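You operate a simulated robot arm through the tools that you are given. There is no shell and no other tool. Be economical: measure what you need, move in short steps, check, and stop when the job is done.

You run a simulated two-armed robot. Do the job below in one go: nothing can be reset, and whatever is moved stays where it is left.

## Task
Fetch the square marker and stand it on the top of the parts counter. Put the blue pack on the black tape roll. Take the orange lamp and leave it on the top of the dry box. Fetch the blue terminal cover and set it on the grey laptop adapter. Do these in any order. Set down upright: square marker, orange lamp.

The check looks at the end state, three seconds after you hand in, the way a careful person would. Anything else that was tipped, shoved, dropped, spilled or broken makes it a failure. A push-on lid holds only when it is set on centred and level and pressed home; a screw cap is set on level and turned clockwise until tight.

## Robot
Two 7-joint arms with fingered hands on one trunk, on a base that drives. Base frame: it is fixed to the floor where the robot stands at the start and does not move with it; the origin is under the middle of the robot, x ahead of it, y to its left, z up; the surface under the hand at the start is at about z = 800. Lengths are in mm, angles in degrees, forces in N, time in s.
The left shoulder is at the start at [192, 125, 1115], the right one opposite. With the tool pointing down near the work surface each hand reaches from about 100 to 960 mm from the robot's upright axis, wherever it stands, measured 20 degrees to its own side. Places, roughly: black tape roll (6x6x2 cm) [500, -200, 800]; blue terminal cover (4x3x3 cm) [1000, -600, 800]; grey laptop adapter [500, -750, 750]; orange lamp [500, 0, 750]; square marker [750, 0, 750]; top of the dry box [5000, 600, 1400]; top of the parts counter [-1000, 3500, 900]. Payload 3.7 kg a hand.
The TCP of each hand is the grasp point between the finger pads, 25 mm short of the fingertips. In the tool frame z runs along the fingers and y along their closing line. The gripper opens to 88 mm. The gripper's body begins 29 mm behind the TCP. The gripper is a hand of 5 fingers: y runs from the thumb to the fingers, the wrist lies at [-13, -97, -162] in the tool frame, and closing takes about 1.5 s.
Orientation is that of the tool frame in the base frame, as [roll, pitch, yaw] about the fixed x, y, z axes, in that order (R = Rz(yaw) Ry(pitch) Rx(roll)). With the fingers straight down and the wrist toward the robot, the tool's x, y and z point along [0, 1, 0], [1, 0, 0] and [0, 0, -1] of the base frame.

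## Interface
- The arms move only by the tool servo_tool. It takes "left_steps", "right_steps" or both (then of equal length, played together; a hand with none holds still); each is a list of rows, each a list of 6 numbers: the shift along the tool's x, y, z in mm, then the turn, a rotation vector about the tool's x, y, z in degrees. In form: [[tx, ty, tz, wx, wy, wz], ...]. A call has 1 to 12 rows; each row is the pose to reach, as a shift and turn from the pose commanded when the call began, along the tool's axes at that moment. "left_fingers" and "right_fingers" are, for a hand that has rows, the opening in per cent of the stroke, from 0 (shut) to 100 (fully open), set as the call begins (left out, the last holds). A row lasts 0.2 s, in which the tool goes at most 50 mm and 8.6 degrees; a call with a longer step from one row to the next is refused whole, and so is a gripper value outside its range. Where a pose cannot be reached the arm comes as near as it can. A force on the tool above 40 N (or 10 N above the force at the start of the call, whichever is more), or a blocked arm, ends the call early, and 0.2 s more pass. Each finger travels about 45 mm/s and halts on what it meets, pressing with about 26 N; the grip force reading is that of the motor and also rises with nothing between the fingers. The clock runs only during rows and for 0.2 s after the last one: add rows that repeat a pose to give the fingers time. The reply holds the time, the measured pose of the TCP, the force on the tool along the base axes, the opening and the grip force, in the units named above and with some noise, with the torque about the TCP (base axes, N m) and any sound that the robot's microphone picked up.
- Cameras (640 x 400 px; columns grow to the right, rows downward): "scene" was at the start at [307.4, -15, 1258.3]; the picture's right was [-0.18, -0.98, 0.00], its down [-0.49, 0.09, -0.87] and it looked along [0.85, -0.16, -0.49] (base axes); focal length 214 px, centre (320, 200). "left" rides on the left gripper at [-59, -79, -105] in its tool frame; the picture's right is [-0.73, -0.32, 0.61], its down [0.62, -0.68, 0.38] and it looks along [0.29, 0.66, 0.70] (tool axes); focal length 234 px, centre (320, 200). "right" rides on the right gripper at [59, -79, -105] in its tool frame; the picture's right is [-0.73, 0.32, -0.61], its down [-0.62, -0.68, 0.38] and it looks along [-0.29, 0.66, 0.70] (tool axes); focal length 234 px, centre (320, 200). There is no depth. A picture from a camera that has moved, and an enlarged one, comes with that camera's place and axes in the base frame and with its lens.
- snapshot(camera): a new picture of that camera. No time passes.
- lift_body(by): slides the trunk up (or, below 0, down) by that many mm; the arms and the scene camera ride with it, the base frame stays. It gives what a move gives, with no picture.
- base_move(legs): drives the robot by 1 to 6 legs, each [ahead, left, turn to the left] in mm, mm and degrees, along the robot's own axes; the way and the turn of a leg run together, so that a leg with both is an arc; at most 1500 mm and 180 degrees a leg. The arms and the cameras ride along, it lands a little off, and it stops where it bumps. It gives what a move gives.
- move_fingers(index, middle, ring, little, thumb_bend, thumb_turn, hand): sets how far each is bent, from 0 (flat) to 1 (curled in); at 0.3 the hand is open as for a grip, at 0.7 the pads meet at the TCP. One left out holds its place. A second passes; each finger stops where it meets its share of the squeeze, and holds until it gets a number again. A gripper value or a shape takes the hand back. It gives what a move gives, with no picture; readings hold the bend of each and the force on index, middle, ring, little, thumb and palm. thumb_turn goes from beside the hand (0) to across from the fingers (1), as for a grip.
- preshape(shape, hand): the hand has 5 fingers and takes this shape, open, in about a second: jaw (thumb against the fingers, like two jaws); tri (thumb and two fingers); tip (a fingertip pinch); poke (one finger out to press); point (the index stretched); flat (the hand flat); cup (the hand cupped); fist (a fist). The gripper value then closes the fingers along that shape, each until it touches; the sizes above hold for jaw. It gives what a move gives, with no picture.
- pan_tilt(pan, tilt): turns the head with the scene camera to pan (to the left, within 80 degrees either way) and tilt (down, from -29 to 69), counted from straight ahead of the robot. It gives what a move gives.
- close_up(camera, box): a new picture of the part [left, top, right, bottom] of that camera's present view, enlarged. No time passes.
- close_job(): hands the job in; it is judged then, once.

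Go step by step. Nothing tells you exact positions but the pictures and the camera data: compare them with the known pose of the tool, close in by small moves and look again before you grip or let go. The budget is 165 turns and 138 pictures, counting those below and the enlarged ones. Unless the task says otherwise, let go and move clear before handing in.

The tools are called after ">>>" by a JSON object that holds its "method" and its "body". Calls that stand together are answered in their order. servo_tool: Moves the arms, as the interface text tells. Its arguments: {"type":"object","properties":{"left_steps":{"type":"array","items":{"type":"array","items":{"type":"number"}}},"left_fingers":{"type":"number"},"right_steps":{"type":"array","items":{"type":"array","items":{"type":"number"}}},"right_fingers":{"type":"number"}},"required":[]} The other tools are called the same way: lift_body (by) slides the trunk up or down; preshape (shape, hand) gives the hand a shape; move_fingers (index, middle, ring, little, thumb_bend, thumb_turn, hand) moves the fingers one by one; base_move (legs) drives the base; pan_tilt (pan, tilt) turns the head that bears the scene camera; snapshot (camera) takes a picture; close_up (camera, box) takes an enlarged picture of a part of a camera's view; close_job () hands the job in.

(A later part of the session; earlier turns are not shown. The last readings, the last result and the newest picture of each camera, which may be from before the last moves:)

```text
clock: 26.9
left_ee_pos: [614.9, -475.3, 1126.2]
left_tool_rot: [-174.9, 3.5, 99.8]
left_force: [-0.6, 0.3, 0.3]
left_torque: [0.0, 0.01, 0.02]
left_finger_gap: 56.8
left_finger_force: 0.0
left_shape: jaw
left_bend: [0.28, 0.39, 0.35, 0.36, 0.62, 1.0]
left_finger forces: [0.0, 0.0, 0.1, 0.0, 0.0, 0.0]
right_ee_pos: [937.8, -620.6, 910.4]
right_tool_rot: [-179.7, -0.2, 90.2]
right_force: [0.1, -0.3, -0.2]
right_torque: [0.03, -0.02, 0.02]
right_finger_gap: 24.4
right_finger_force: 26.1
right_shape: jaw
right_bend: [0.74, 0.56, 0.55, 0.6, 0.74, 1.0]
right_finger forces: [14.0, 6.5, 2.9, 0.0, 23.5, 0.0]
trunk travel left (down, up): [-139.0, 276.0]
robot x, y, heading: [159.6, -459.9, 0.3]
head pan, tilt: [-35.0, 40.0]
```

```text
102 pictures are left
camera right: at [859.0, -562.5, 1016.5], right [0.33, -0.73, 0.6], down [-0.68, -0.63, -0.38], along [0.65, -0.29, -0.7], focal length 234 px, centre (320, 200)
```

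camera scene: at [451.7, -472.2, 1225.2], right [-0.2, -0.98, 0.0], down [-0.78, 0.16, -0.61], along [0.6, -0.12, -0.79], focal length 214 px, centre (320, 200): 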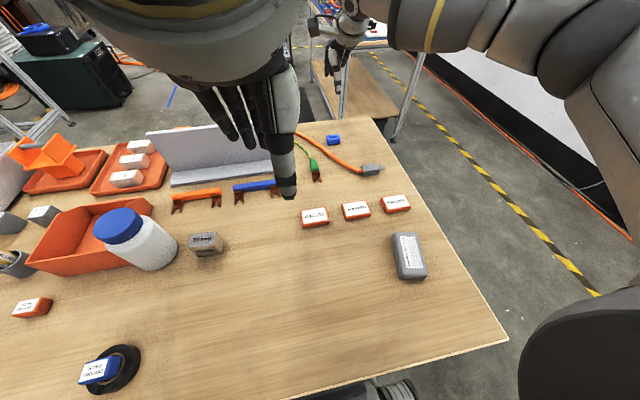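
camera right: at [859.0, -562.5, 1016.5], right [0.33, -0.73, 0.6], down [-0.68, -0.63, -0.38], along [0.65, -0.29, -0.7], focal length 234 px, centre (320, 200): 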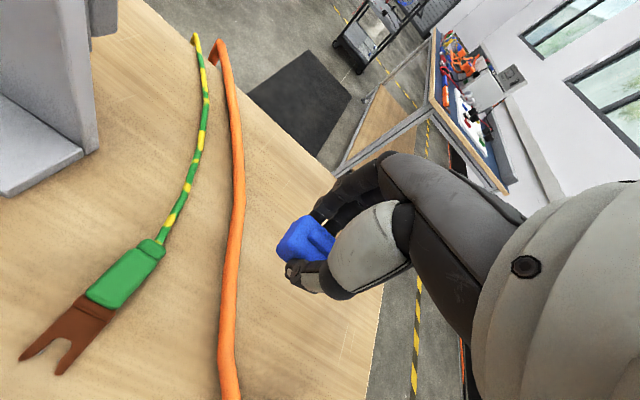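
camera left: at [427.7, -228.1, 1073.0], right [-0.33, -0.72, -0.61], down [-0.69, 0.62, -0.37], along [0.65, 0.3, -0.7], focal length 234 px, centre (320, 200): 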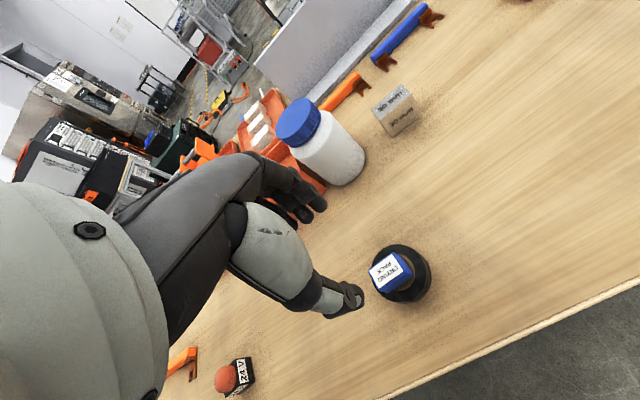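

The cover is held. I bring it back over the adapter near (580, -682), and move the left hand away to the left.

>>> {"method": "servo_tool", "body": {"left_steps": [[20, 0, 0, 0, 0, 0], [40, 0, 0, 0, 0, 0], [60, 0, 0, 0, 0, 0], [80, 0, 0, 0, 0, 0], [100, 0, 0, 0, 0, 0], [120, 0, 0, 0, 0, 0], [120, 0, 0, 0, 0, 0], [120, 0, 0, 0, 0, 0], [120, 0, 0, 0, 0, 0]], "right_steps": [[-7, -40, -6, 0, 0, 0], [-14, -80, -12, 0, 0, 0], [-21, -120, -18, 0, 0, 0], [-28, -160, -24, 0, 0, 0], [-35, -200, -30, 0, 0, 0], [-42, -240, -30, 0, 0, 0], [-50, -280, -30, 0, 0, 0], [-57, -320, -30, 0, 0, 0], [-64, -358, -30, 0, 0, 0]]}}

>>> {"method": "snapshot", "body": {"camera": "right"}}

>>> {"method": "snapshot", "body": {"camera": "scene"}}

```text
clock: 27.3
left_ee_pos: [625.1, -466.5, 1133.5]
left_tool_rot: [-173.1, 4.4, 102.3]
left_force: [-0.2, -2.0, 0.2]
left_torque: [-0.01, -0.04, 0.03]
left_finger_gap: 56.9
left_finger_force: 0.0
left_shape: jaw
left_bend: [0.28, 0.39, 0.35, 0.36, 0.62, 1.0]
left_finger forces: [0.0, 0.0, 0.0, 0.1, 0.1, 0.0]
right_ee_pos: [905.2, -627.2, 911.3]
right_tool_rot: [-179.2, -0.1, 90.3]
right_force: [-0.3, 0.5, 0.1]
right_torque: [-0.03, 0.02, -0.02]
right_finger_gap: 24.1
right_finger_force: 26.9
right_shape: jaw
right_bend: [0.74, 0.56, 0.55, 0.6, 0.74, 1.0]
right_finger forces: [14.0, 6.6, 3.1, 0.0, 23.4, 0.0]
trunk travel left (down, up): [-139.0, 276.0]
robot x, y, heading: [154.0, -457.6, 0.1]
head pan, tilt: [-35.0, 40.0]
stopped in row 2 (left hand): the arm was blocked; the commanded pose is now the measured one
```

```text
101 pictures are left
camera right: at [827.4, -567.3, 1017.0], right [0.34, -0.73, 0.6], down [-0.68, -0.63, -0.37], along [0.65, -0.29, -0.71], focal length 234 px, centre (320, 200)
```

right: 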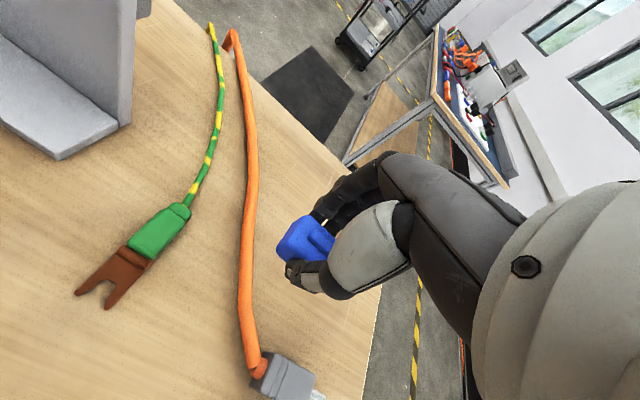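

```text
100 pictures are left
camera scene: at [450.5, -490.9, 1233.7], right [-0.42, -0.91, 0.0], down [-0.66, 0.3, -0.69], along [0.63, -0.29, -0.72], focal length 214 px, centre (320, 200)
```

scene: 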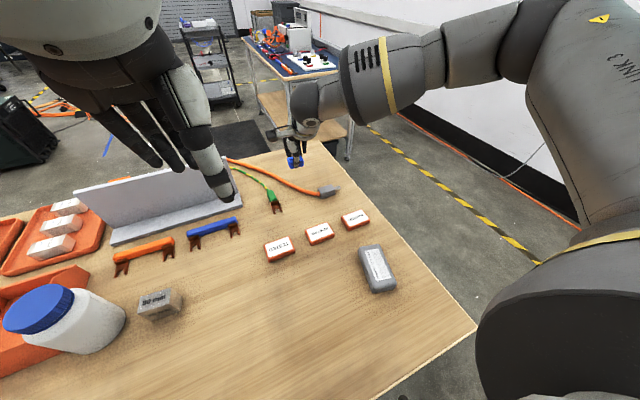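

The left arm is pressed near the head. I free it by moving that hand forward and down, holding the right still.

>>> {"method": "servo_tool", "body": {"left_steps": [[0, 25, 20, 0, 0, 0], [0, 50, 40, 0, 0, 0], [10, 75, 60, 0, 0, 0], [30, 90, 80, 0, 0, 0], [60, 100, 95, 0, 0, 0], [90, 100, 100, 0, 0, 0]]}}

>>> {"method": "snapshot", "body": {"camera": "scene"}}

```text
clock: 28.7
left_ee_pos: [693.9, -367.3, 1011.6]
left_tool_rot: [-173.3, 4.2, 101.7]
left_force: [0.2, -0.4, -0.2]
left_torque: [0.01, 0.01, 0.01]
left_finger_gap: 57.4
left_finger_force: 0.0
left_shape: jaw
left_bend: [0.28, 0.39, 0.35, 0.36, 0.62, 1.0]
left_finger forces: [0.1, 0.1, 0.0, 0.0, 0.1, 0.1]
right_ee_pos: [906.1, -625.3, 909.9]
right_tool_rot: [-179.1, 0.0, 90.2]
right_force: [-0.2, 0.4, 0.0]
right_torque: [0.0, 0.0, -0.02]
right_finger_gap: 24.3
right_finger_force: 25.8
right_shape: jaw
right_bend: [0.74, 0.56, 0.55, 0.6, 0.74, 1.0]
right_finger forces: [14.1, 6.6, 3.1, 0.0, 23.5, 0.0]
trunk travel left (down, up): [-139.0, 276.0]
robot x, y, heading: [160.9, -458.1, 0.3]
head pan, tilt: [-35.0, 40.0]
```

```text
99 pictures are left
camera scene: at [448.3, -505.4, 1242.6], right [-0.57, -0.82, 0.0], down [-0.53, 0.37, -0.77], along [0.63, -0.44, -0.64], focal length 214 px, centre (320, 200)
```

scene: 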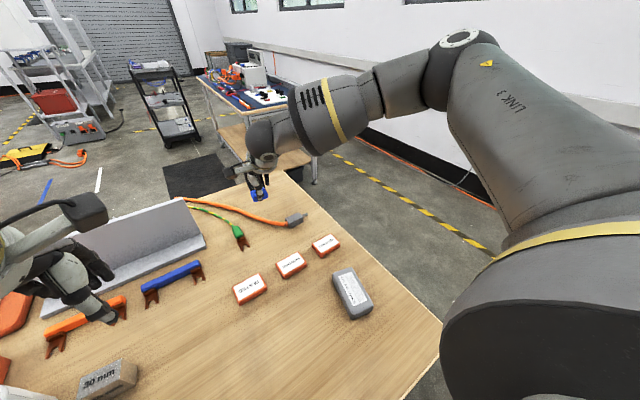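

The head now sees well. I bring the cover over the adapter at about (580, -680).

>>> {"method": "servo_tool", "body": {"right_steps": [[-7, -40, -6, 0, 0, 0], [-14, -80, -12, 0, 0, 0], [-21, -120, -18, 0, 0, 0], [-28, -160, -24, 0, 0, 0], [-35, -200, -30, 0, 0, 0], [-42, -240, -30, 0, 0, 0], [-48, -285, -30, 0, 0, 0], [-54, -325, -30, 0, 0, 0], [-54, -325, -30, 0, 0, 0]]}}

>>> {"method": "snapshot", "body": {"camera": "right"}}

>>> {"method": "snapshot", "body": {"camera": "scene"}}

```text
clock: 30.7
left_ee_pos: [695.6, -366.1, 1010.2]
left_tool_rot: [-173.3, 4.2, 101.7]
left_force: [-0.2, 0.1, 0.8]
left_torque: [-0.03, 0.03, -0.01]
left_finger_gap: 56.9
left_finger_force: 0.0
left_shape: jaw
left_bend: [0.28, 0.39, 0.35, 0.36, 0.62, 1.0]
left_finger forces: [0.0, 0.0, 0.0, 0.1, 0.1, 0.0]
right_ee_pos: [693.6, -715.4, 936.7]
right_tool_rot: [-178.8, 0.0, 90.4]
right_force: [0.3, 0.5, 0.1]
right_torque: [-0.01, 0.02, -0.01]
right_finger_gap: 24.4
right_finger_force: 26.3
right_shape: jaw
right_bend: [0.74, 0.56, 0.55, 0.6, 0.75, 1.0]
right_finger forces: [14.0, 6.6, 2.8, 0.0, 23.4, 0.1]
right hand out of reach, approached as far as the arm can: row 6, 7, 8, 9
trunk travel left (down, up): [-139.0, 276.0]
robot x, y, heading: [162.9, -460.3, 0.0]
head pan, tilt: [-35.0, 40.0]
```

```text
98 pictures are left
camera right: at [615.3, -656.7, 1042.8], right [0.34, -0.72, 0.6], down [-0.68, -0.63, -0.37], along [0.65, -0.29, -0.71], focal length 234 px, centre (320, 200)
```

right: 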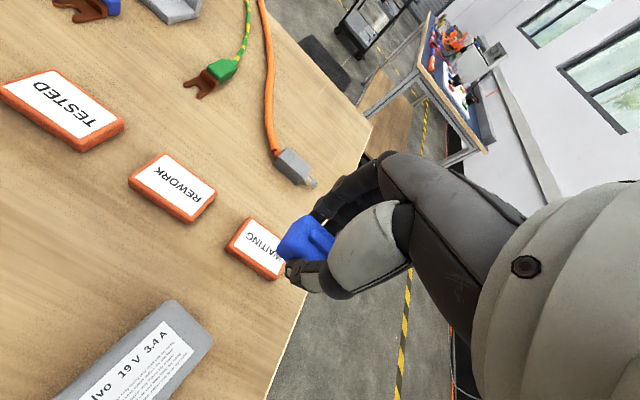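

```text
97 pictures are left
camera scene: at [449.2, -504.8, 1242.3], right [-0.57, -0.82, 0.0], down [-0.53, 0.37, -0.77], along [0.63, -0.44, -0.64], focal length 214 px, centre (320, 200)
```

scene: 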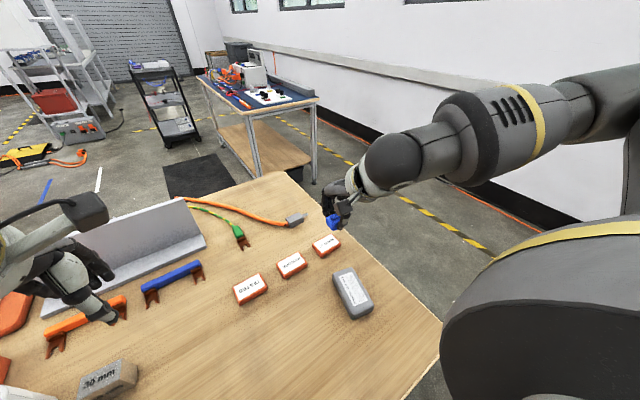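

The hand is now too close to the body to fold further, so I drive the base back 115 mm.

>>> {"method": "base_move", "body": {"legs": [[-115, 20, 0]]}}

>>> {"method": "snapshot", "body": {"camera": "right"}}

>>> {"method": "snapshot", "body": {"camera": "scene"}}

```text
clock: 32.0
left_ee_pos: [579.3, -349.5, 1011.9]
left_tool_rot: [-173.4, 4.2, 101.7]
left_force: [-0.2, -0.5, -0.9]
left_torque: [0.0, 0.0, 0.01]
left_finger_gap: 57.0
left_finger_force: 0.0
left_shape: jaw
left_bend: [0.28, 0.39, 0.35, 0.36, 0.62, 1.0]
left_finger forces: [0.1, 0.1, 0.1, 0.0, 0.0, 0.0]
right_ee_pos: [577.2, -696.9, 937.8]
right_tool_rot: [-179.0, 0.0, 90.1]
right_force: [-0.8, 0.3, 1.0]
right_torque: [-0.03, -0.01, -0.01]
right_finger_gap: 24.3
right_finger_force: 26.1
right_shape: jaw
right_bend: [0.74, 0.56, 0.55, 0.6, 0.75, 1.0]
right_finger forces: [13.9, 6.4, 2.8, 0.1, 23.4, 0.0]
trunk travel left (down, up): [-139.0, 276.0]
robot x, y, heading: [50.0, -442.6, 0.2]
head pan, tilt: [-35.0, 40.0]
```

```text
96 pictures are left
camera right: at [500.2, -638.6, 1043.4], right [0.34, -0.73, 0.6], down [-0.69, -0.63, -0.37], along [0.65, -0.29, -0.71], focal length 234 px, centre (320, 200)
```

right: 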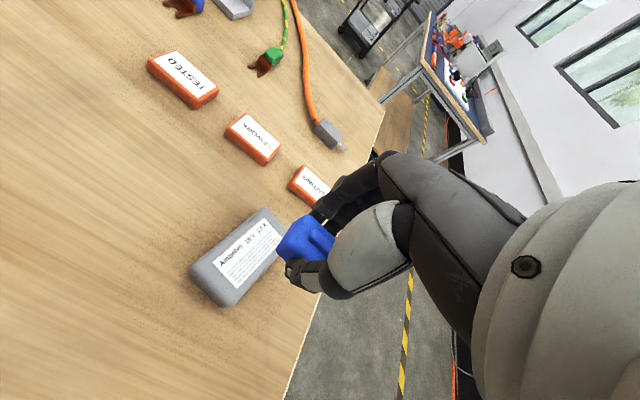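

```text
95 pictures are left
camera scene: at [333.8, -486.9, 1242.6], right [-0.57, -0.82, 0.0], down [-0.53, 0.37, -0.77], along [0.63, -0.44, -0.64], focal length 214 px, centre (320, 200)
```

scene: 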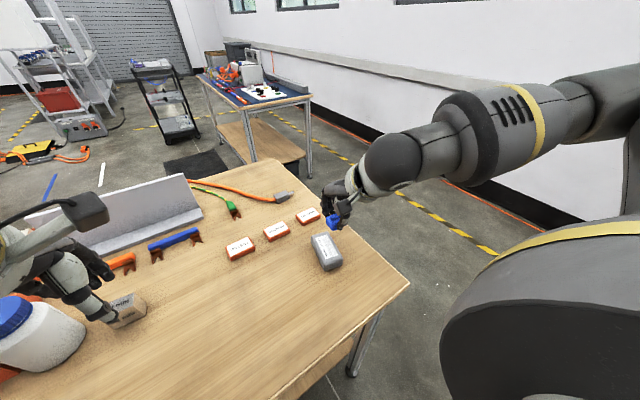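

>>> {"method": "close_up", "body": {"camera": "right", "box": [160, 190, 360, 320]}}

>>> {"method": "close_up", "body": {"camera": "scene", "box": [270, 170, 390, 290]}}

```text
3.08 times, centred on (260, 255) of right
camera zoom: at [500.2, -638.6, 1043.4], right [0.34, -0.73, 0.6], down [-0.69, -0.63, -0.37], along [0.65, -0.29, -0.71], focal length 720 px, centre (505, 31)
```

zoom: 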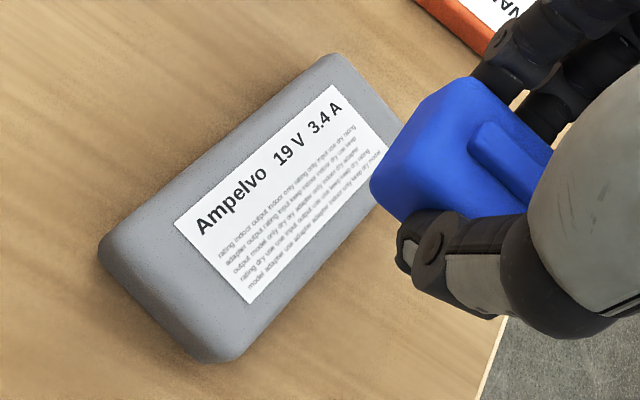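

```text
3.33 times, centred on (330, 230) of scene
camera zoom: at [333.8, -486.9, 1242.6], right [-0.57, -0.82, 0.0], down [-0.53, 0.37, -0.77], along [0.63, -0.44, -0.64], focal length 715 px, centre (287, 100)
```

zoom: 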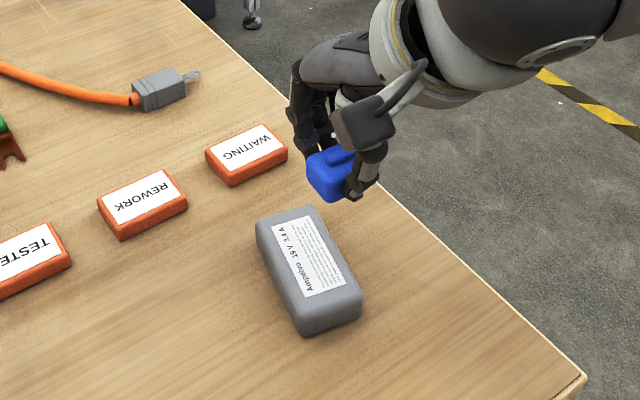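

Adapter label centre is about (588, -684, 829). I align the cover over it and lower to near contact.

>>> {"method": "servo_tool", "body": {"right_steps": [[8, 6, 10, 0, 0, 0], [15, 11, 25, 0, 0, 0], [15, 11, 45, 0, 0, 0], [15, 11, 60, 0, 0, 0], [15, 11, 68, 0, 0, 0], [15, 11, 68, 0, 0, 0]]}}

>>> {"method": "close_up", "body": {"camera": "right", "box": [160, 170, 360, 320]}}

>>> {"method": "close_up", "body": {"camera": "scene", "box": [270, 180, 390, 290]}}

```text
clock: 33.4
left_ee_pos: [579.9, -348.8, 1011.0]
left_tool_rot: [-173.3, 4.2, 101.8]
left_force: [-0.1, -0.7, 0.1]
left_torque: [-0.03, 0.02, 0.05]
left_finger_gap: 57.0
left_finger_force: 0.0
left_shape: jaw
left_bend: [0.28, 0.39, 0.35, 0.36, 0.62, 1.0]
left_finger forces: [0.0, 0.1, 0.1, 0.0, 0.0, 0.0]
right_ee_pos: [587.6, -681.2, 869.7]
right_tool_rot: [-179.0, -0.1, 90.2]
right_force: [-0.5, 0.7, -1.1]
right_torque: [0.03, 0.02, 0.01]
right_finger_gap: 24.4
right_finger_force: 25.9
right_shape: jaw
right_bend: [0.74, 0.56, 0.55, 0.6, 0.75, 1.0]
right_finger forces: [14.1, 6.4, 2.9, 0.1, 23.5, 0.0]
trunk travel left (down, up): [-139.0, 276.0]
robot x, y, heading: [43.8, -438.5, -0.2]
head pan, tilt: [-35.0, 40.0]
```

```text
2.67 times, centred on (260, 245) of right
camera zoom: at [509.8, -623.1, 975.6], right [0.34, -0.73, 0.6], down [-0.69, -0.63, -0.37], along [0.65, -0.29, -0.71], focal length 624 px, centre (480, 80)
```

zoom: 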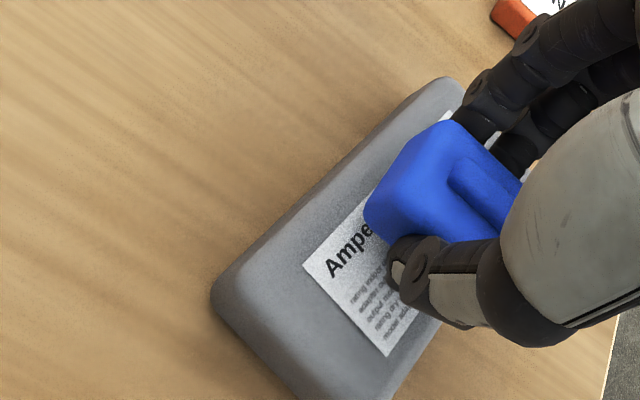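

```text
3.64 times, centred on (330, 235) of scene
camera zoom: at [334.5, -487.0, 1242.5], right [-0.57, -0.82, 0.0], down [-0.53, 0.37, -0.77], along [0.63, -0.44, -0.64], focal length 780 px, centre (284, 73)
```

zoom: 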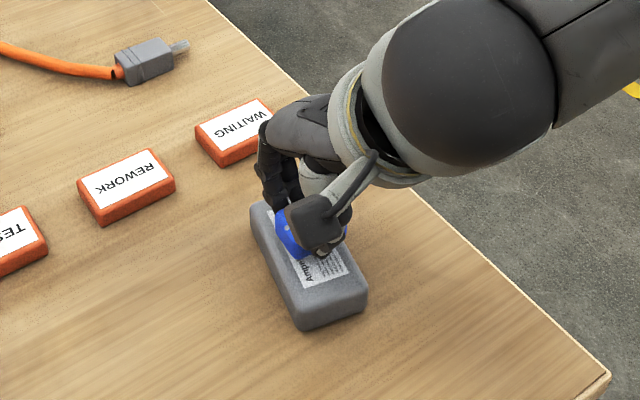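

>>> {"method": "servo_tool", "body": {"right_steps": [[-1, -2, 3, 0, 0, 0], [-1, -2, 6, 0, 0, 0], [-1, -2, 6, 0, 0, 0]]}}

>>> {"method": "close_up", "body": {"camera": "right", "box": [200, 170, 360, 290]}}

```text
clock: 34.2
left_ee_pos: [580.0, -347.7, 1010.9]
left_tool_rot: [-173.4, 4.2, 101.7]
left_force: [0.9, -0.1, 0.1]
left_torque: [-0.01, 0.0, 0.0]
left_finger_gap: 57.1
left_finger_force: 0.1
left_shape: jaw
left_bend: [0.28, 0.39, 0.35, 0.36, 0.62, 1.0]
left_finger forces: [0.1, 0.0, 0.1, 0.1, 0.0, 0.0]
right_ee_pos: [585.8, -682.4, 862.9]
right_tool_rot: [-178.9, -0.1, 90.1]
right_force: [0.3, 0.3, -0.3]
right_torque: [0.0, -0.02, -0.02]
right_finger_gap: 24.4
right_finger_force: 26.2
right_shape: jaw
right_bend: [0.74, 0.56, 0.55, 0.6, 0.75, 1.0]
right_finger forces: [14.2, 6.3, 2.9, 0.0, 23.4, 0.0]
trunk travel left (down, up): [-139.0, 276.0]
robot x, y, heading: [42.4, -442.3, 0.4]
head pan, tilt: [-35.0, 40.0]
```

```text
3.33 times, centred on (280, 230) of right
camera zoom: at [509.0, -624.8, 969.7], right [0.34, -0.73, 0.6], down [-0.69, -0.63, -0.37], along [0.65, -0.29, -0.71], focal length 781 px, centre (453, 100)
```

zoom: 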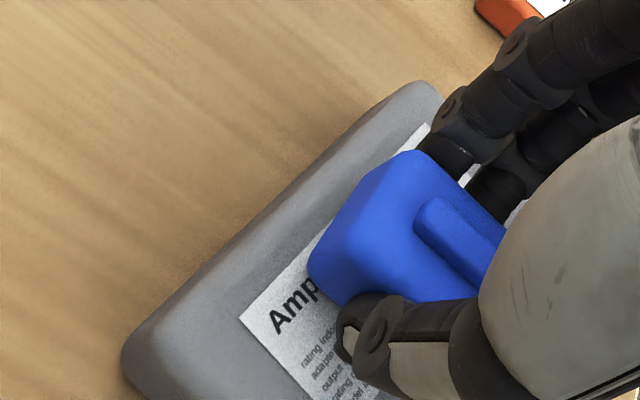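

>>> {"method": "servo_tool", "body": {"right_steps": [[4, 0, 1, 0, 0, 0], [4, 0, 3, 0, 0, 0], [4, 0, 3, 0, 0, 0]]}}

>>> {"method": "close_up", "body": {"camera": "scene", "box": [290, 190, 370, 260]}}

```text
clock: 35.0
left_ee_pos: [579.7, -348.8, 1011.3]
left_tool_rot: [-173.4, 4.1, 101.8]
left_force: [0.7, -0.4, 0.0]
left_torque: [-0.01, -0.02, 0.02]
left_finger_gap: 56.9
left_finger_force: 0.1
left_shape: jaw
left_bend: [0.28, 0.39, 0.35, 0.36, 0.62, 1.0]
left_finger forces: [0.1, 0.0, 0.0, 0.1, 0.1, 0.1]
right_ee_pos: [586.9, -679.4, 860.4]
right_tool_rot: [-179.0, -0.2, 90.3]
right_force: [-0.1, -0.5, 0.5]
right_torque: [0.01, 0.0, -0.04]
right_finger_gap: 24.4
right_finger_force: 25.9
right_shape: jaw
right_bend: [0.74, 0.56, 0.55, 0.6, 0.75, 1.0]
right_finger forces: [14.0, 6.4, 2.9, 0.1, 23.4, 0.0]
trunk travel left (down, up): [-139.0, 276.0]
robot x, y, heading: [44.9, -443.8, 0.3]
head pan, tilt: [-35.0, 40.0]
```

```text
5.71 times, centred on (330, 225) of scene
camera zoom: at [334.5, -487.0, 1242.4], right [-0.57, -0.82, 0.0], down [-0.53, 0.37, -0.77], along [0.63, -0.44, -0.64], focal length 1226 px, centre (263, 57)
```

zoom: 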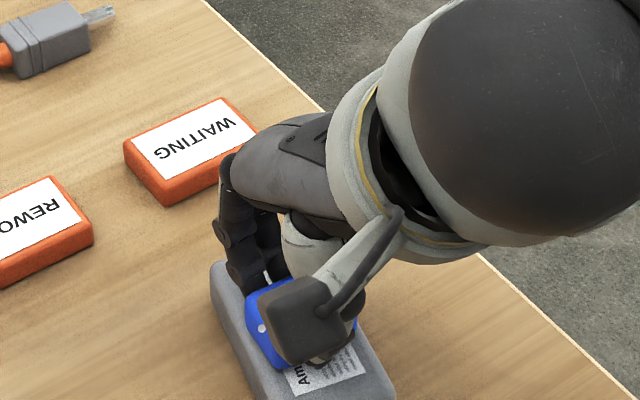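

>>> {"method": "servo_tool", "body": {"right_steps": [[0, 0, 1, 0, 0, 0], [0, 0, 2, 0, 0, 0], [0, 0, 3, 0, 0, 0], [0, 0, 3, 0, 0, 0]]}}

>>> {"method": "close_up", "body": {"camera": "right", "box": [200, 170, 360, 290]}}

```text
clock: 36.0
left_ee_pos: [580.5, -348.5, 1013.2]
left_tool_rot: [-173.4, 4.3, 101.8]
left_force: [0.3, 0.2, 0.1]
left_torque: [0.03, -0.01, -0.01]
left_finger_gap: 57.3
left_finger_force: 0.1
left_shape: jaw
left_bend: [0.28, 0.39, 0.35, 0.36, 0.62, 1.0]
left_finger forces: [0.0, 0.0, 0.0, 0.0, 0.1, 0.0]
right_ee_pos: [585.9, -679.2, 857.4]
right_tool_rot: [-179.1, -0.1, 90.3]
right_force: [1.0, 1.2, 10.3]
right_torque: [0.04, -0.13, 0.02]
right_finger_gap: 24.7
right_finger_force: 25.9
right_shape: jaw
right_bend: [0.74, 0.56, 0.55, 0.6, 0.75, 1.0]
right_finger forces: [15.3, 7.7, 3.2, 0.1, 24.3, 0.1]
trunk travel left (down, up): [-139.0, 276.0]
robot x, y, heading: [45.2, -438.8, 0.3]
head pan, tilt: [-35.0, 40.0]
```

```text
3.33 times, centred on (280, 230) of right
camera zoom: at [507.8, -620.8, 964.4], right [0.34, -0.73, 0.6], down [-0.68, -0.63, -0.37], along [0.65, -0.29, -0.71], focal length 781 px, centre (453, 100)
```

zoom: 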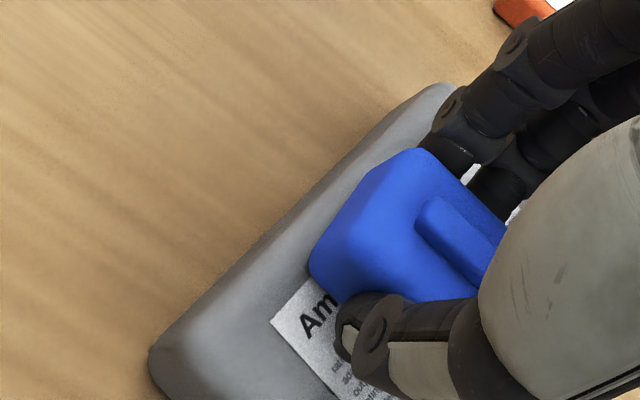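

Contact at 10 N; the cover sits on the adapter. I release and rise straight up.

>>> {"method": "servo_tool", "body": {"right_steps": [[0, 0, -2, 0, 0, 0], [0, 0, -2, 0, 0, 0], [0, 0, -2, 0, 0, 0], [0, 0, -2, 0, 0, 0], [0, 0, -2, 0, 0, 0], [0, 0, -10, 0, 0, 0], [0, 0, -40, 0, 0, 0], [0, 0, -80, 0, 0, 0], [0, 0, -120, 0, 0, 0]], "right_fingers": 68}}

>>> {"method": "snapshot", "body": {"camera": "right"}}

>>> {"method": "close_up", "body": {"camera": "scene", "box": [270, 180, 390, 290]}}

```text
clock: 38.0
left_ee_pos: [580.8, -348.4, 1011.7]
left_tool_rot: [-173.3, 4.2, 101.8]
left_force: [-0.8, -0.3, -0.1]
left_torque: [0.0, -0.01, 0.04]
left_finger_gap: 56.9
left_finger_force: 0.1
left_shape: jaw
left_bend: [0.28, 0.39, 0.35, 0.36, 0.62, 1.0]
left_finger forces: [0.0, 0.0, 0.0, 0.0, 0.0, 0.0]
right_ee_pos: [588.1, -676.7, 980.9]
right_tool_rot: [-179.0, 0.0, 90.2]
right_force: [-0.1, 1.1, 0.5]
right_torque: [-0.01, 0.01, -0.02]
right_finger_gap: 59.6
right_finger_force: 0.1
right_shape: jaw
right_bend: [0.28, 0.38, 0.35, 0.35, 0.6, 1.0]
right_finger forces: [0.0, 0.1, 0.0, 0.0, 0.1, 0.0]
trunk travel left (down, up): [-139.0, 276.0]
robot x, y, heading: [44.9, -442.7, -0.0]
head pan, tilt: [-35.0, 40.0]
```

```text
87 pictures are left
camera right: at [510.7, -619.1, 1087.2], right [0.34, -0.73, 0.6], down [-0.69, -0.63, -0.37], along [0.65, -0.29, -0.71], focal length 234 px, centre (320, 200)
```

right: 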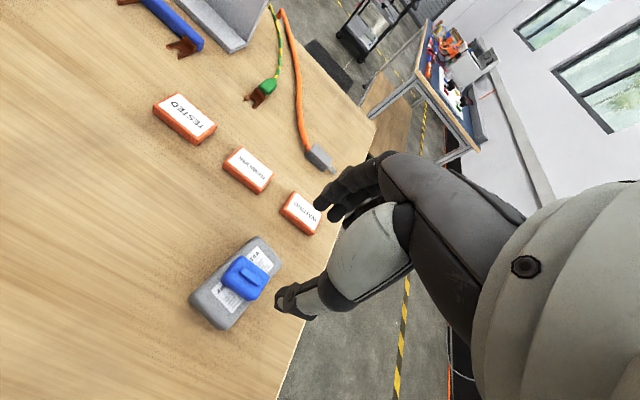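

```text
3.64 times, centred on (330, 235) of scene
camera zoom: at [333.6, -486.9, 1242.8], right [-0.57, -0.82, 0.0], down [-0.53, 0.37, -0.77], along [0.63, -0.44, -0.64], focal length 780 px, centre (284, 73)
```

zoom: 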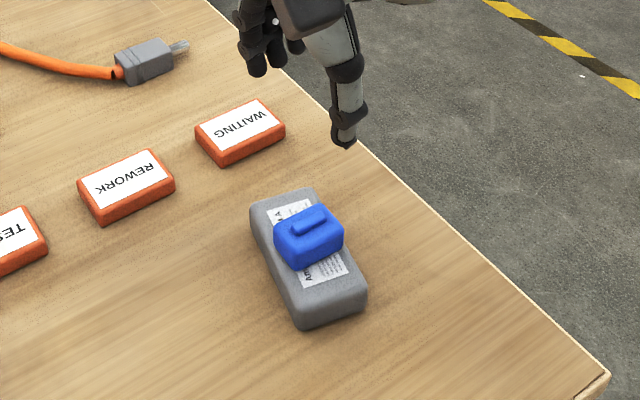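

The cover is on the adapter. Now I raise both hands and drive back left toward the lamp and marker.

>>> {"method": "servo_tool", "body": {"left_steps": [[0, 0, -25, 0, 0, 0], [0, 0, -50, 0, 0, 0], [0, 0, -50, 0, 0, 0]], "right_steps": [[0, 0, -40, 0, 0, 0], [0, 0, -80, 0, 0, 0], [0, 0, -80, 0, 0, 0]]}}

>>> {"method": "base_move", "body": {"legs": [[-45, 0, 0], [0, 540, 0]]}}

>>> {"method": "pan_tilt", "body": {"pan": 0, "tilt": 40}}

>>> {"method": "snapshot", "body": {"camera": "scene"}}

>>> {"method": "snapshot", "body": {"camera": "right"}}

```text
clock: 38.8
left_ee_pos: [586.2, -345.7, 1061.9]
left_tool_rot: [-173.3, 4.2, 101.9]
left_force: [-0.1, 0.7, 0.2]
left_torque: [0.02, 0.01, 0.0]
left_finger_gap: 57.1
left_finger_force: 0.1
left_shape: jaw
left_bend: [0.28, 0.39, 0.35, 0.36, 0.62, 1.0]
left_finger forces: [0.0, 0.0, 0.0, 0.1, 0.0, 0.1]
right_ee_pos: [592.9, -678.0, 1056.4]
right_tool_rot: [-178.9, -0.1, 90.2]
right_force: [-0.1, 0.1, 0.3]
right_torque: [0.02, 0.01, 0.0]
right_finger_gap: 59.2
right_finger_force: 0.1
right_shape: jaw
right_bend: [0.28, 0.38, 0.35, 0.35, 0.6, 1.0]
right_finger forces: [0.0, 0.1, 0.0, 0.0, 0.0, 0.1]
trunk travel left (down, up): [-139.0, 276.0]
robot x, y, heading: [47.8, -439.2, -0.0]
head pan, tilt: [-35.0, 40.0]
```

```text
clock: 44.5
left_ee_pos: [541.7, 194.0, 1062.4]
left_tool_rot: [-173.3, 4.3, 101.3]
left_force: [-0.7, 0.0, -0.2]
left_torque: [-0.01, -0.02, 0.02]
left_finger_gap: 56.9
left_finger_force: 0.0
left_shape: jaw
left_bend: [0.28, 0.39, 0.35, 0.36, 0.62, 1.0]
left_finger forces: [0.0, 0.1, 0.1, 0.0, 0.0, 0.0]
right_ee_pos: [546.7, -137.5, 1058.6]
right_tool_rot: [-178.9, 0.0, 89.9]
right_force: [0.8, 0.6, 0.1]
right_torque: [-0.01, 0.01, -0.01]
right_finger_gap: 59.5
right_finger_force: 0.1
right_shape: jaw
right_bend: [0.28, 0.38, 0.35, 0.35, 0.6, 1.0]
right_finger forces: [0.1, 0.1, 0.0, 0.0, 0.0, 0.0]
trunk travel left (down, up): [-139.0, 276.0]
robot x, y, heading: [0.3, 102.8, -0.4]
head pan, tilt: [-35.0, 40.0]
```

```text
clock: 45.5
left_ee_pos: [542.1, 192.8, 1062.4]
left_tool_rot: [-173.3, 4.2, 101.3]
left_force: [0.4, -0.8, 1.0]
left_torque: [0.03, -0.01, 0.02]
left_finger_gap: 57.2
left_finger_force: 0.1
left_shape: jaw
left_bend: [0.28, 0.39, 0.35, 0.36, 0.62, 1.0]
left_finger forces: [0.0, 0.0, 0.0, 0.0, 0.1, 0.0]
right_ee_pos: [546.4, -137.3, 1056.3]
right_tool_rot: [-179.0, -0.1, 89.8]
right_force: [0.8, -0.6, -0.3]
right_torque: [0.03, 0.02, -0.02]
right_finger_gap: 59.4
right_finger_force: 0.1
right_shape: jaw
right_bend: [0.28, 0.38, 0.35, 0.35, 0.6, 1.0]
right_finger forces: [0.0, 0.0, 0.0, 0.0, 0.0, 0.0]
trunk travel left (down, up): [-139.0, 276.0]
robot x, y, heading: [2.0, 99.7, -0.0]
head pan, tilt: [0.0, 40.0]
```

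```text
85 pictures are left
camera scene: at [305.3, 102.6, 1242.4], right [-0.01, -1.0, 0.0], down [-0.64, 0.0, -0.77], along [0.77, 0.0, -0.64], focal length 214 px, centre (320, 200)
```

scene: 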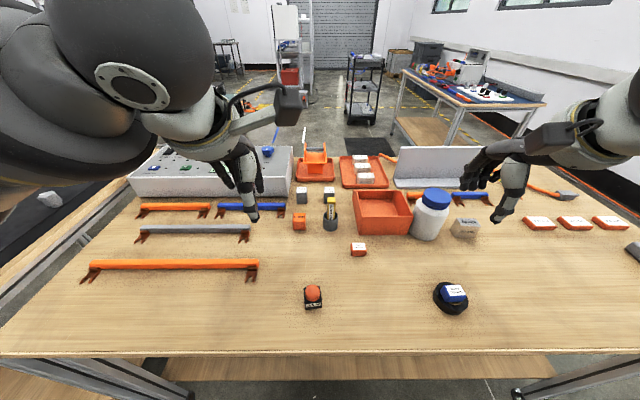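

```text
84 pictures are left
camera right: at [469.3, -78.8, 1163.2], right [0.33, -0.73, 0.6], down [-0.69, -0.62, -0.37], along [0.64, -0.29, -0.71], focal length 234 px, centre (320, 200)
```

right: 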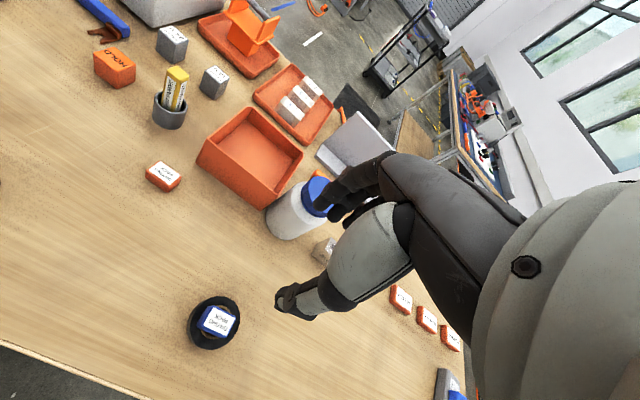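

>>> {"method": "close_up", "body": {"camera": "scene", "box": [280, 170, 400, 270]}}

>>> {"method": "close_up", "body": {"camera": "right", "box": [80, 20, 240, 140]}}

```text
4.00 times, centred on (340, 220) of scene
camera zoom: at [305.3, 102.6, 1242.4], right [-0.01, -1.0, 0.0], down [-0.64, 0.0, -0.77], along [0.77, 0.0, -0.64], focal length 858 px, centre (240, 120)
```

zoom: 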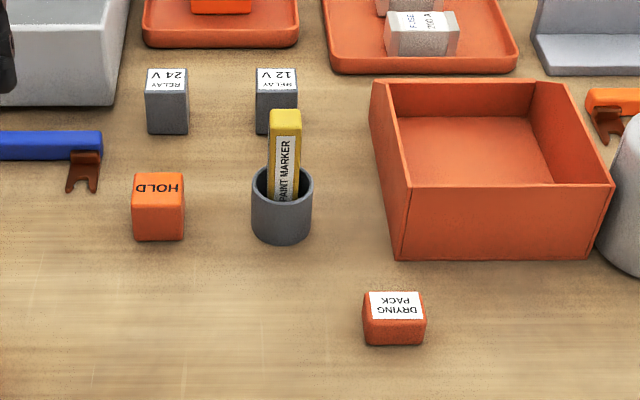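

```text
3.33 times, centred on (160, 80) of right
camera zoom: at [469.3, -78.8, 1163.2], right [0.33, -0.73, 0.6], down [-0.69, -0.62, -0.37], along [0.64, -0.29, -0.71], focal length 781 px, centre (853, 600)
```

zoom: 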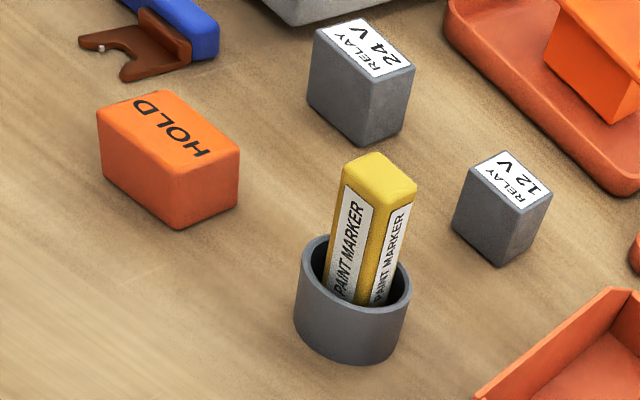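

The marker leans slightly in its cup. I move the left hand further left to make room, then the right hand near the marker for a closer look.

>>> {"method": "servo_tool", "body": {"left_steps": [[30, 0, 5, 0, 0, 0], [60, 0, 10, 0, 0, 0], [90, 0, 15, 0, 0, 0], [120, 0, 20, 0, 0, 0], [140, 0, 20, 0, 0, 0], [150, 0, 20, 0, 0, 0], [150, 0, 20, 0, 0, 0], [150, 0, 20, 0, 0, 0], [150, 0, 20, 0, 0, 0]], "right_steps": [[0, 0, 0, 0, 0, 0], [0, 0, 0, 0, 0, 0], [20, 24, 0, 0, 0, 0], [55, 48, 5, 0, 0, 0], [90, 72, 15, 0, 0, 0], [125, 96, 25, 0, 0, 0], [160, 110, 40, 0, 0, 0], [190, 120, 55, 0, 0, 0], [209, 130, 70, 0, 0, 0]]}}

>>> {"method": "snapshot", "body": {"camera": "right"}}

>>> {"method": "snapshot", "body": {"camera": "scene"}}

```text
clock: 47.5
left_ee_pos: [511.1, 338.5, 1030.3]
left_tool_rot: [-173.2, 4.2, 101.3]
left_force: [-0.6, 0.6, 1.4]
left_torque: [0.02, 0.0, -0.02]
left_finger_gap: 56.4
left_finger_force: 0.1
left_shape: jaw
left_bend: [0.28, 0.39, 0.35, 0.36, 0.62, 1.0]
left_finger forces: [0.0, 0.0, 0.1, 0.0, 0.0, 0.0]
right_ee_pos: [666.8, 52.8, 998.5]
right_tool_rot: [-179.3, -0.1, 89.6]
right_force: [-0.3, 0.8, 0.0]
right_torque: [-0.04, 0.0, -0.03]
right_finger_gap: 59.5
right_finger_force: 0.0
right_shape: jaw
right_bend: [0.28, 0.38, 0.35, 0.35, 0.6, 1.0]
right_finger forces: [0.0, 0.0, 0.1, 0.1, 0.0, 0.1]
right hand out of reach, approached as far as the arm can: row 9
trunk travel left (down, up): [-139.0, 276.0]
robot x, y, heading: [3.3, 104.1, -0.4]
head pan, tilt: [0.0, 40.0]
```

```text
81 pictures are left
camera right: at [590.4, 112.9, 1104.1], right [0.33, -0.73, 0.6], down [-0.69, -0.62, -0.37], along [0.65, -0.29, -0.71], focal length 234 px, centre (320, 200)
```

right: 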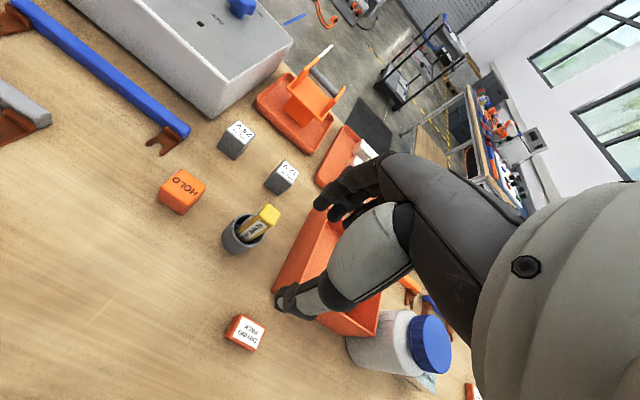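

```text
80 pictures are left
camera scene: at [303.8, 102.7, 1243.0], right [-0.01, -1.0, 0.0], down [-0.64, 0.0, -0.77], along [0.77, 0.0, -0.64], focal length 214 px, centre (320, 200)
```

scene: 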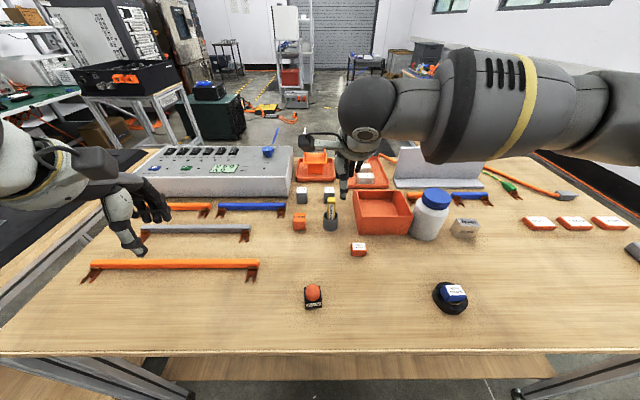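

>>> {"method": "close_up", "body": {"camera": "right", "box": [190, 170, 310, 270]}}

```text
4.00 times, centred on (250, 220) of right
camera zoom: at [590.4, 112.9, 1104.1], right [0.33, -0.73, 0.6], down [-0.69, -0.62, -0.37], along [0.65, -0.29, -0.71], focal length 937 px, centre (600, 120)
```

zoom: 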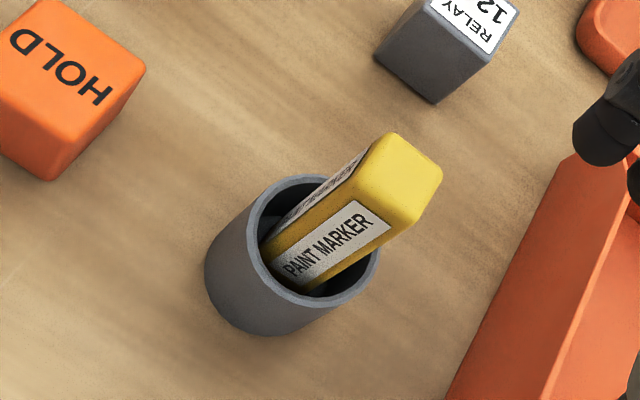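

From this angle the marker stands essentially vertical in the cup at about (721, 71), top at z≈894. The left hand will take it: I retreat the right hand and square up the left hand's orientation.

>>> {"method": "servo_tool", "body": {"right_steps": [[-40, -20, -10, 0, 0, 0], [-80, -40, -20, 0, 0, 0], [-120, -60, -30, 0, 0, 0], [-160, -80, -40, 0, 0, 0], [-200, -100, -50, 0, 0, 0], [-240, -120, -60, 0, 0, 0]], "left_steps": [[0, 0, 0, -2, 1.6, 3.6], [0, 0, 0, -4, 3.2, 7.2], [0, 0, 0, -6.4, 4.9, 11.05], [0, 0, 0, -6.4, 4.9, 11.05], [0, 0, 0, -6.4, 4.9, 11.05], [0, 0, 0, -6.4, 4.9, 11.05]]}}

```text
clock: 48.9
left_ee_pos: [527.2, 341.7, 1038.2]
left_tool_rot: [179.9, -0.1, 90.0]
left_force: [-0.9, -0.8, 0.1]
left_torque: [-0.02, -0.01, 0.03]
left_finger_gap: 57.1
left_finger_force: 0.0
left_shape: jaw
left_bend: [0.28, 0.39, 0.35, 0.36, 0.62, 1.0]
left_finger forces: [0.0, 0.0, 0.0, 0.0, 0.0, 0.0]
left hand out of reach, approached as far as the arm can: row 1, 2, 3, 4, 5, 6
right_ee_pos: [550.9, -185.3, 1059.9]
right_tool_rot: [-178.9, -0.1, 89.9]
right_force: [0.4, 0.0, 0.2]
right_torque: [0.04, 0.02, 0.01]
right_finger_gap: 59.6
right_finger_force: 0.1
right_shape: jaw
right_bend: [0.28, 0.38, 0.35, 0.35, 0.6, 1.0]
right_finger forces: [0.1, 0.1, 0.0, 0.1, 0.0, 0.0]
trunk travel left (down, up): [-139.0, 276.0]
robot x, y, heading: [7.4, 103.3, -0.3]
head pan, tilt: [0.0, 40.0]
```

>>> {"method": "servo_tool", "body": {"left_steps": [[-33, 24, 5, 0, 0, 0], [-66, 48, 10, 0, 0, 0], [-99, 72, 15, 0, 0, 0], [-132, 96, 20, 0, 0, 0], [-165, 120, 25, 0, 0, 0], [-198, 144, 30, 0, 0, 0], [-232, 168, 35, 0, 0, 0], [-264, 190, 45, 0, 0, 0], [-264, 190, 45, 0, 0, 0]]}}

>>> {"method": "snapshot", "body": {"camera": "left"}}

>>> {"method": "snapshot", "body": {"camera": "scene"}}

```text
clock: 50.9
left_ee_pos: [717.5, 81.4, 993.2]
left_tool_rot: [179.8, -0.1, 90.1]
left_force: [0.8, -0.7, -0.5]
left_torque: [-0.02, -0.02, 0.01]
left_finger_gap: 57.2
left_finger_force: 0.1
left_shape: jaw
left_bend: [0.28, 0.39, 0.35, 0.36, 0.62, 1.0]
left_finger forces: [0.0, 0.0, 0.0, 0.1, 0.0, 0.0]
right_ee_pos: [552.1, -182.3, 1058.6]
right_tool_rot: [-178.9, -0.1, 89.8]
right_force: [-0.3, -0.7, 0.5]
right_torque: [0.02, -0.02, 0.01]
right_finger_gap: 59.4
right_finger_force: 0.0
right_shape: jaw
right_bend: [0.28, 0.38, 0.35, 0.35, 0.6, 1.0]
right_finger forces: [0.1, 0.0, 0.0, 0.1, 0.1, 0.0]
trunk travel left (down, up): [-139.0, 276.0]
robot x, y, heading: [3.5, 101.8, -0.3]
head pan, tilt: [0.0, 40.0]
```

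```text
78 pictures are left
camera left: at [638.5, 22.7, 1098.1], right [-0.32, -0.72, -0.61], down [-0.68, 0.62, -0.38], along [0.66, 0.29, -0.69], focal length 234 px, centre (320, 200)
```

left: 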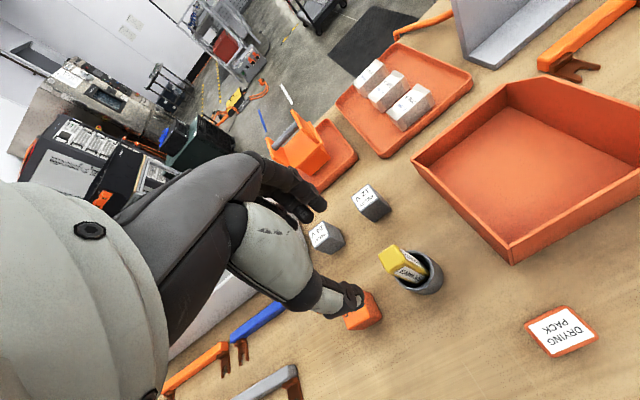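

```text
77 pictures are left
camera scene: at [305.0, 103.1, 1242.5], right [0.0, -1.0, 0.0], down [-0.64, 0.0, -0.77], along [0.77, 0.0, -0.64], focal length 214 px, centre (320, 200)
```

scene: 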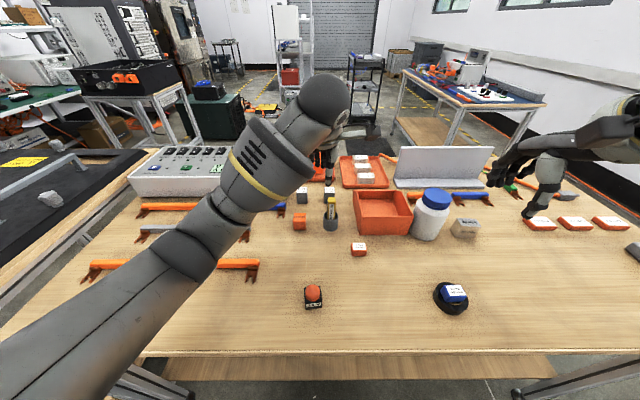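

>>> {"method": "servo_tool", "body": {"left_steps": [[-6, 2, 20, 0, 0, 0], [-13, 4, 40, 0, 0, 0], [-13, 4, 60, 0, 0, 0], [-13, 4, 75, 0, 0, 0], [-13, 4, 75, 0, 0, 0]]}}

>>> {"method": "close_up", "body": {"camera": "left", "box": [220, 140, 460, 340]}}

>>> {"method": "close_up", "body": {"camera": "scene", "box": [270, 120, 410, 250]}}

```text
clock: 52.1
left_ee_pos: [721.1, 67.5, 913.8]
left_tool_rot: [179.8, 0.0, 90.0]
left_force: [-1.1, -0.8, 0.8]
left_torque: [0.0, -0.01, 0.03]
left_finger_gap: 57.0
left_finger_force: 0.1
left_shape: jaw
left_bend: [0.28, 0.39, 0.35, 0.36, 0.62, 1.0]
left_finger forces: [0.1, 0.0, 0.0, 0.0, 0.0, 0.0]
right_ee_pos: [552.3, -183.2, 1059.4]
right_tool_rot: [-179.0, -0.1, 89.7]
right_force: [0.7, 0.2, -0.2]
right_torque: [-0.04, -0.02, -0.01]
right_finger_gap: 59.6
right_finger_force: 0.1
right_shape: jaw
right_bend: [0.28, 0.38, 0.35, 0.35, 0.6, 1.0]
right_finger forces: [0.0, 0.1, 0.0, 0.0, 0.1, 0.0]
trunk travel left (down, up): [-139.0, 276.0]
robot x, y, heading: [-1.8, 102.2, -0.0]
head pan, tilt: [0.0, 40.0]
```

```text
2.00 times, centred on (340, 240) of left
camera zoom: at [641.8, 8.4, 1018.6], right [-0.32, -0.72, -0.61], down [-0.68, 0.62, -0.38], along [0.66, 0.29, -0.69], focal length 468 px, centre (280, 120)
```

zoom: 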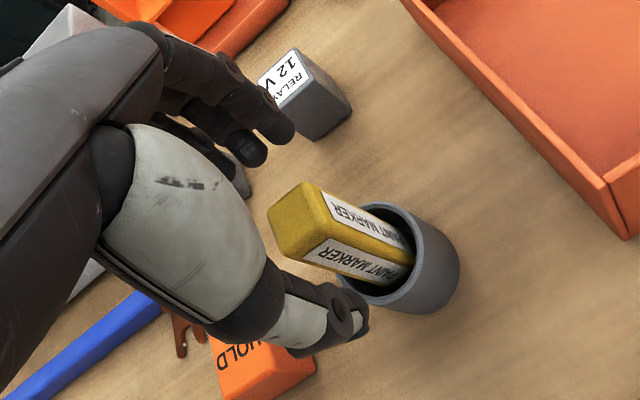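

```text
3.08 times, centred on (340, 185) of scene
camera zoom: at [305.1, 102.7, 1242.5], right [0.0, -1.0, 0.0], down [-0.64, 0.0, -0.77], along [0.77, 0.0, -0.64], focal length 660 px, centre (258, 246)
```

zoom: 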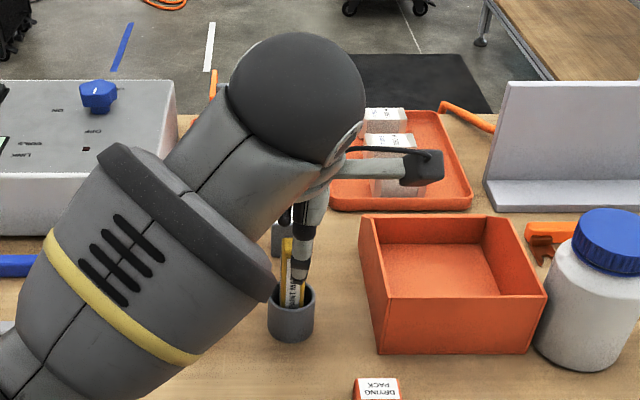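

>>> {"method": "servo_tool", "body": {"left_steps": [[5, 0, 0, 0, 0, 0], [5, 0, 12, 0, 0, 0], [5, 0, 25, 0, 0, 0], [5, 0, 37, 0, 0, 0], [5, 0, 37, 0, 0, 0]]}}

>>> {"method": "close_up", "body": {"camera": "left", "box": [220, 140, 460, 340]}}

>>> {"method": "close_up", "body": {"camera": "scene", "box": [290, 150, 390, 250]}}

```text
clock: 53.3
left_ee_pos: [722.1, 72.1, 878.9]
left_tool_rot: [179.8, -0.1, 90.0]
left_force: [-0.3, -0.4, -0.4]
left_torque: [0.01, -0.02, 0.01]
left_finger_gap: 57.1
left_finger_force: 0.1
left_shape: jaw
left_bend: [0.28, 0.39, 0.35, 0.36, 0.62, 1.0]
left_finger forces: [0.1, 0.0, 0.0, 0.1, 0.1, 0.0]
right_ee_pos: [552.2, -183.9, 1059.6]
right_tool_rot: [-179.0, -0.1, 89.8]
right_force: [0.2, 0.0, 0.6]
right_torque: [0.01, 0.0, 0.02]
right_finger_gap: 59.3
right_finger_force: 0.1
right_shape: jaw
right_bend: [0.28, 0.38, 0.35, 0.35, 0.6, 1.0]
right_finger forces: [0.1, 0.1, 0.0, 0.0, 0.0, 0.0]
trunk travel left (down, up): [-139.0, 276.0]
robot x, y, heading: [-0.5, 101.2, -0.6]
head pan, tilt: [0.0, 40.0]
```

```text
2.00 times, centred on (340, 240) of left
camera zoom: at [642.7, 12.7, 983.3], right [-0.32, -0.72, -0.61], down [-0.68, 0.62, -0.38], along [0.66, 0.29, -0.69], focal length 468 px, centre (280, 120)
```

zoom: 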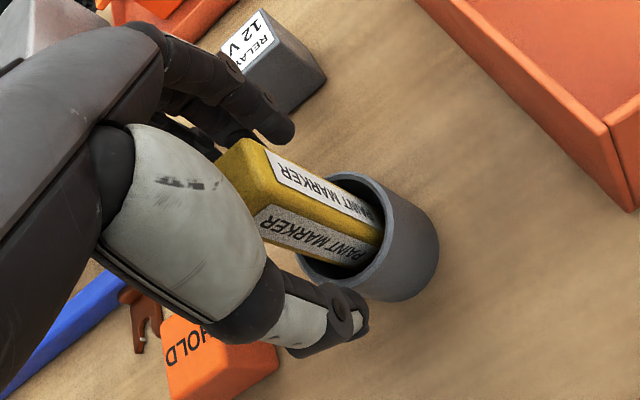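

```text
4.00 times, centred on (340, 200) of scene
camera zoom: at [305.2, 102.7, 1242.5], right [0.0, -1.0, 0.0], down [-0.64, 0.0, -0.77], along [0.77, 0.0, -0.64], focal length 858 px, centre (240, 200)
```

zoom: 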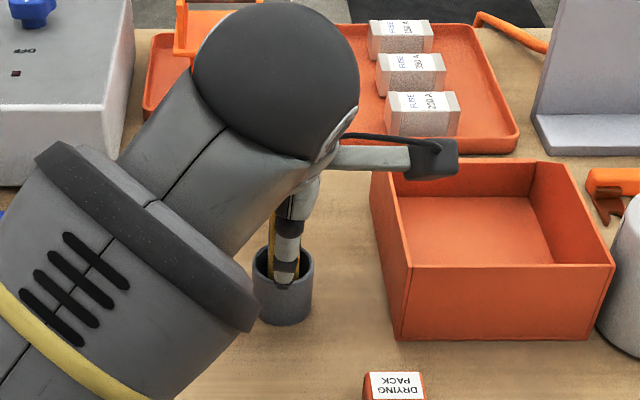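

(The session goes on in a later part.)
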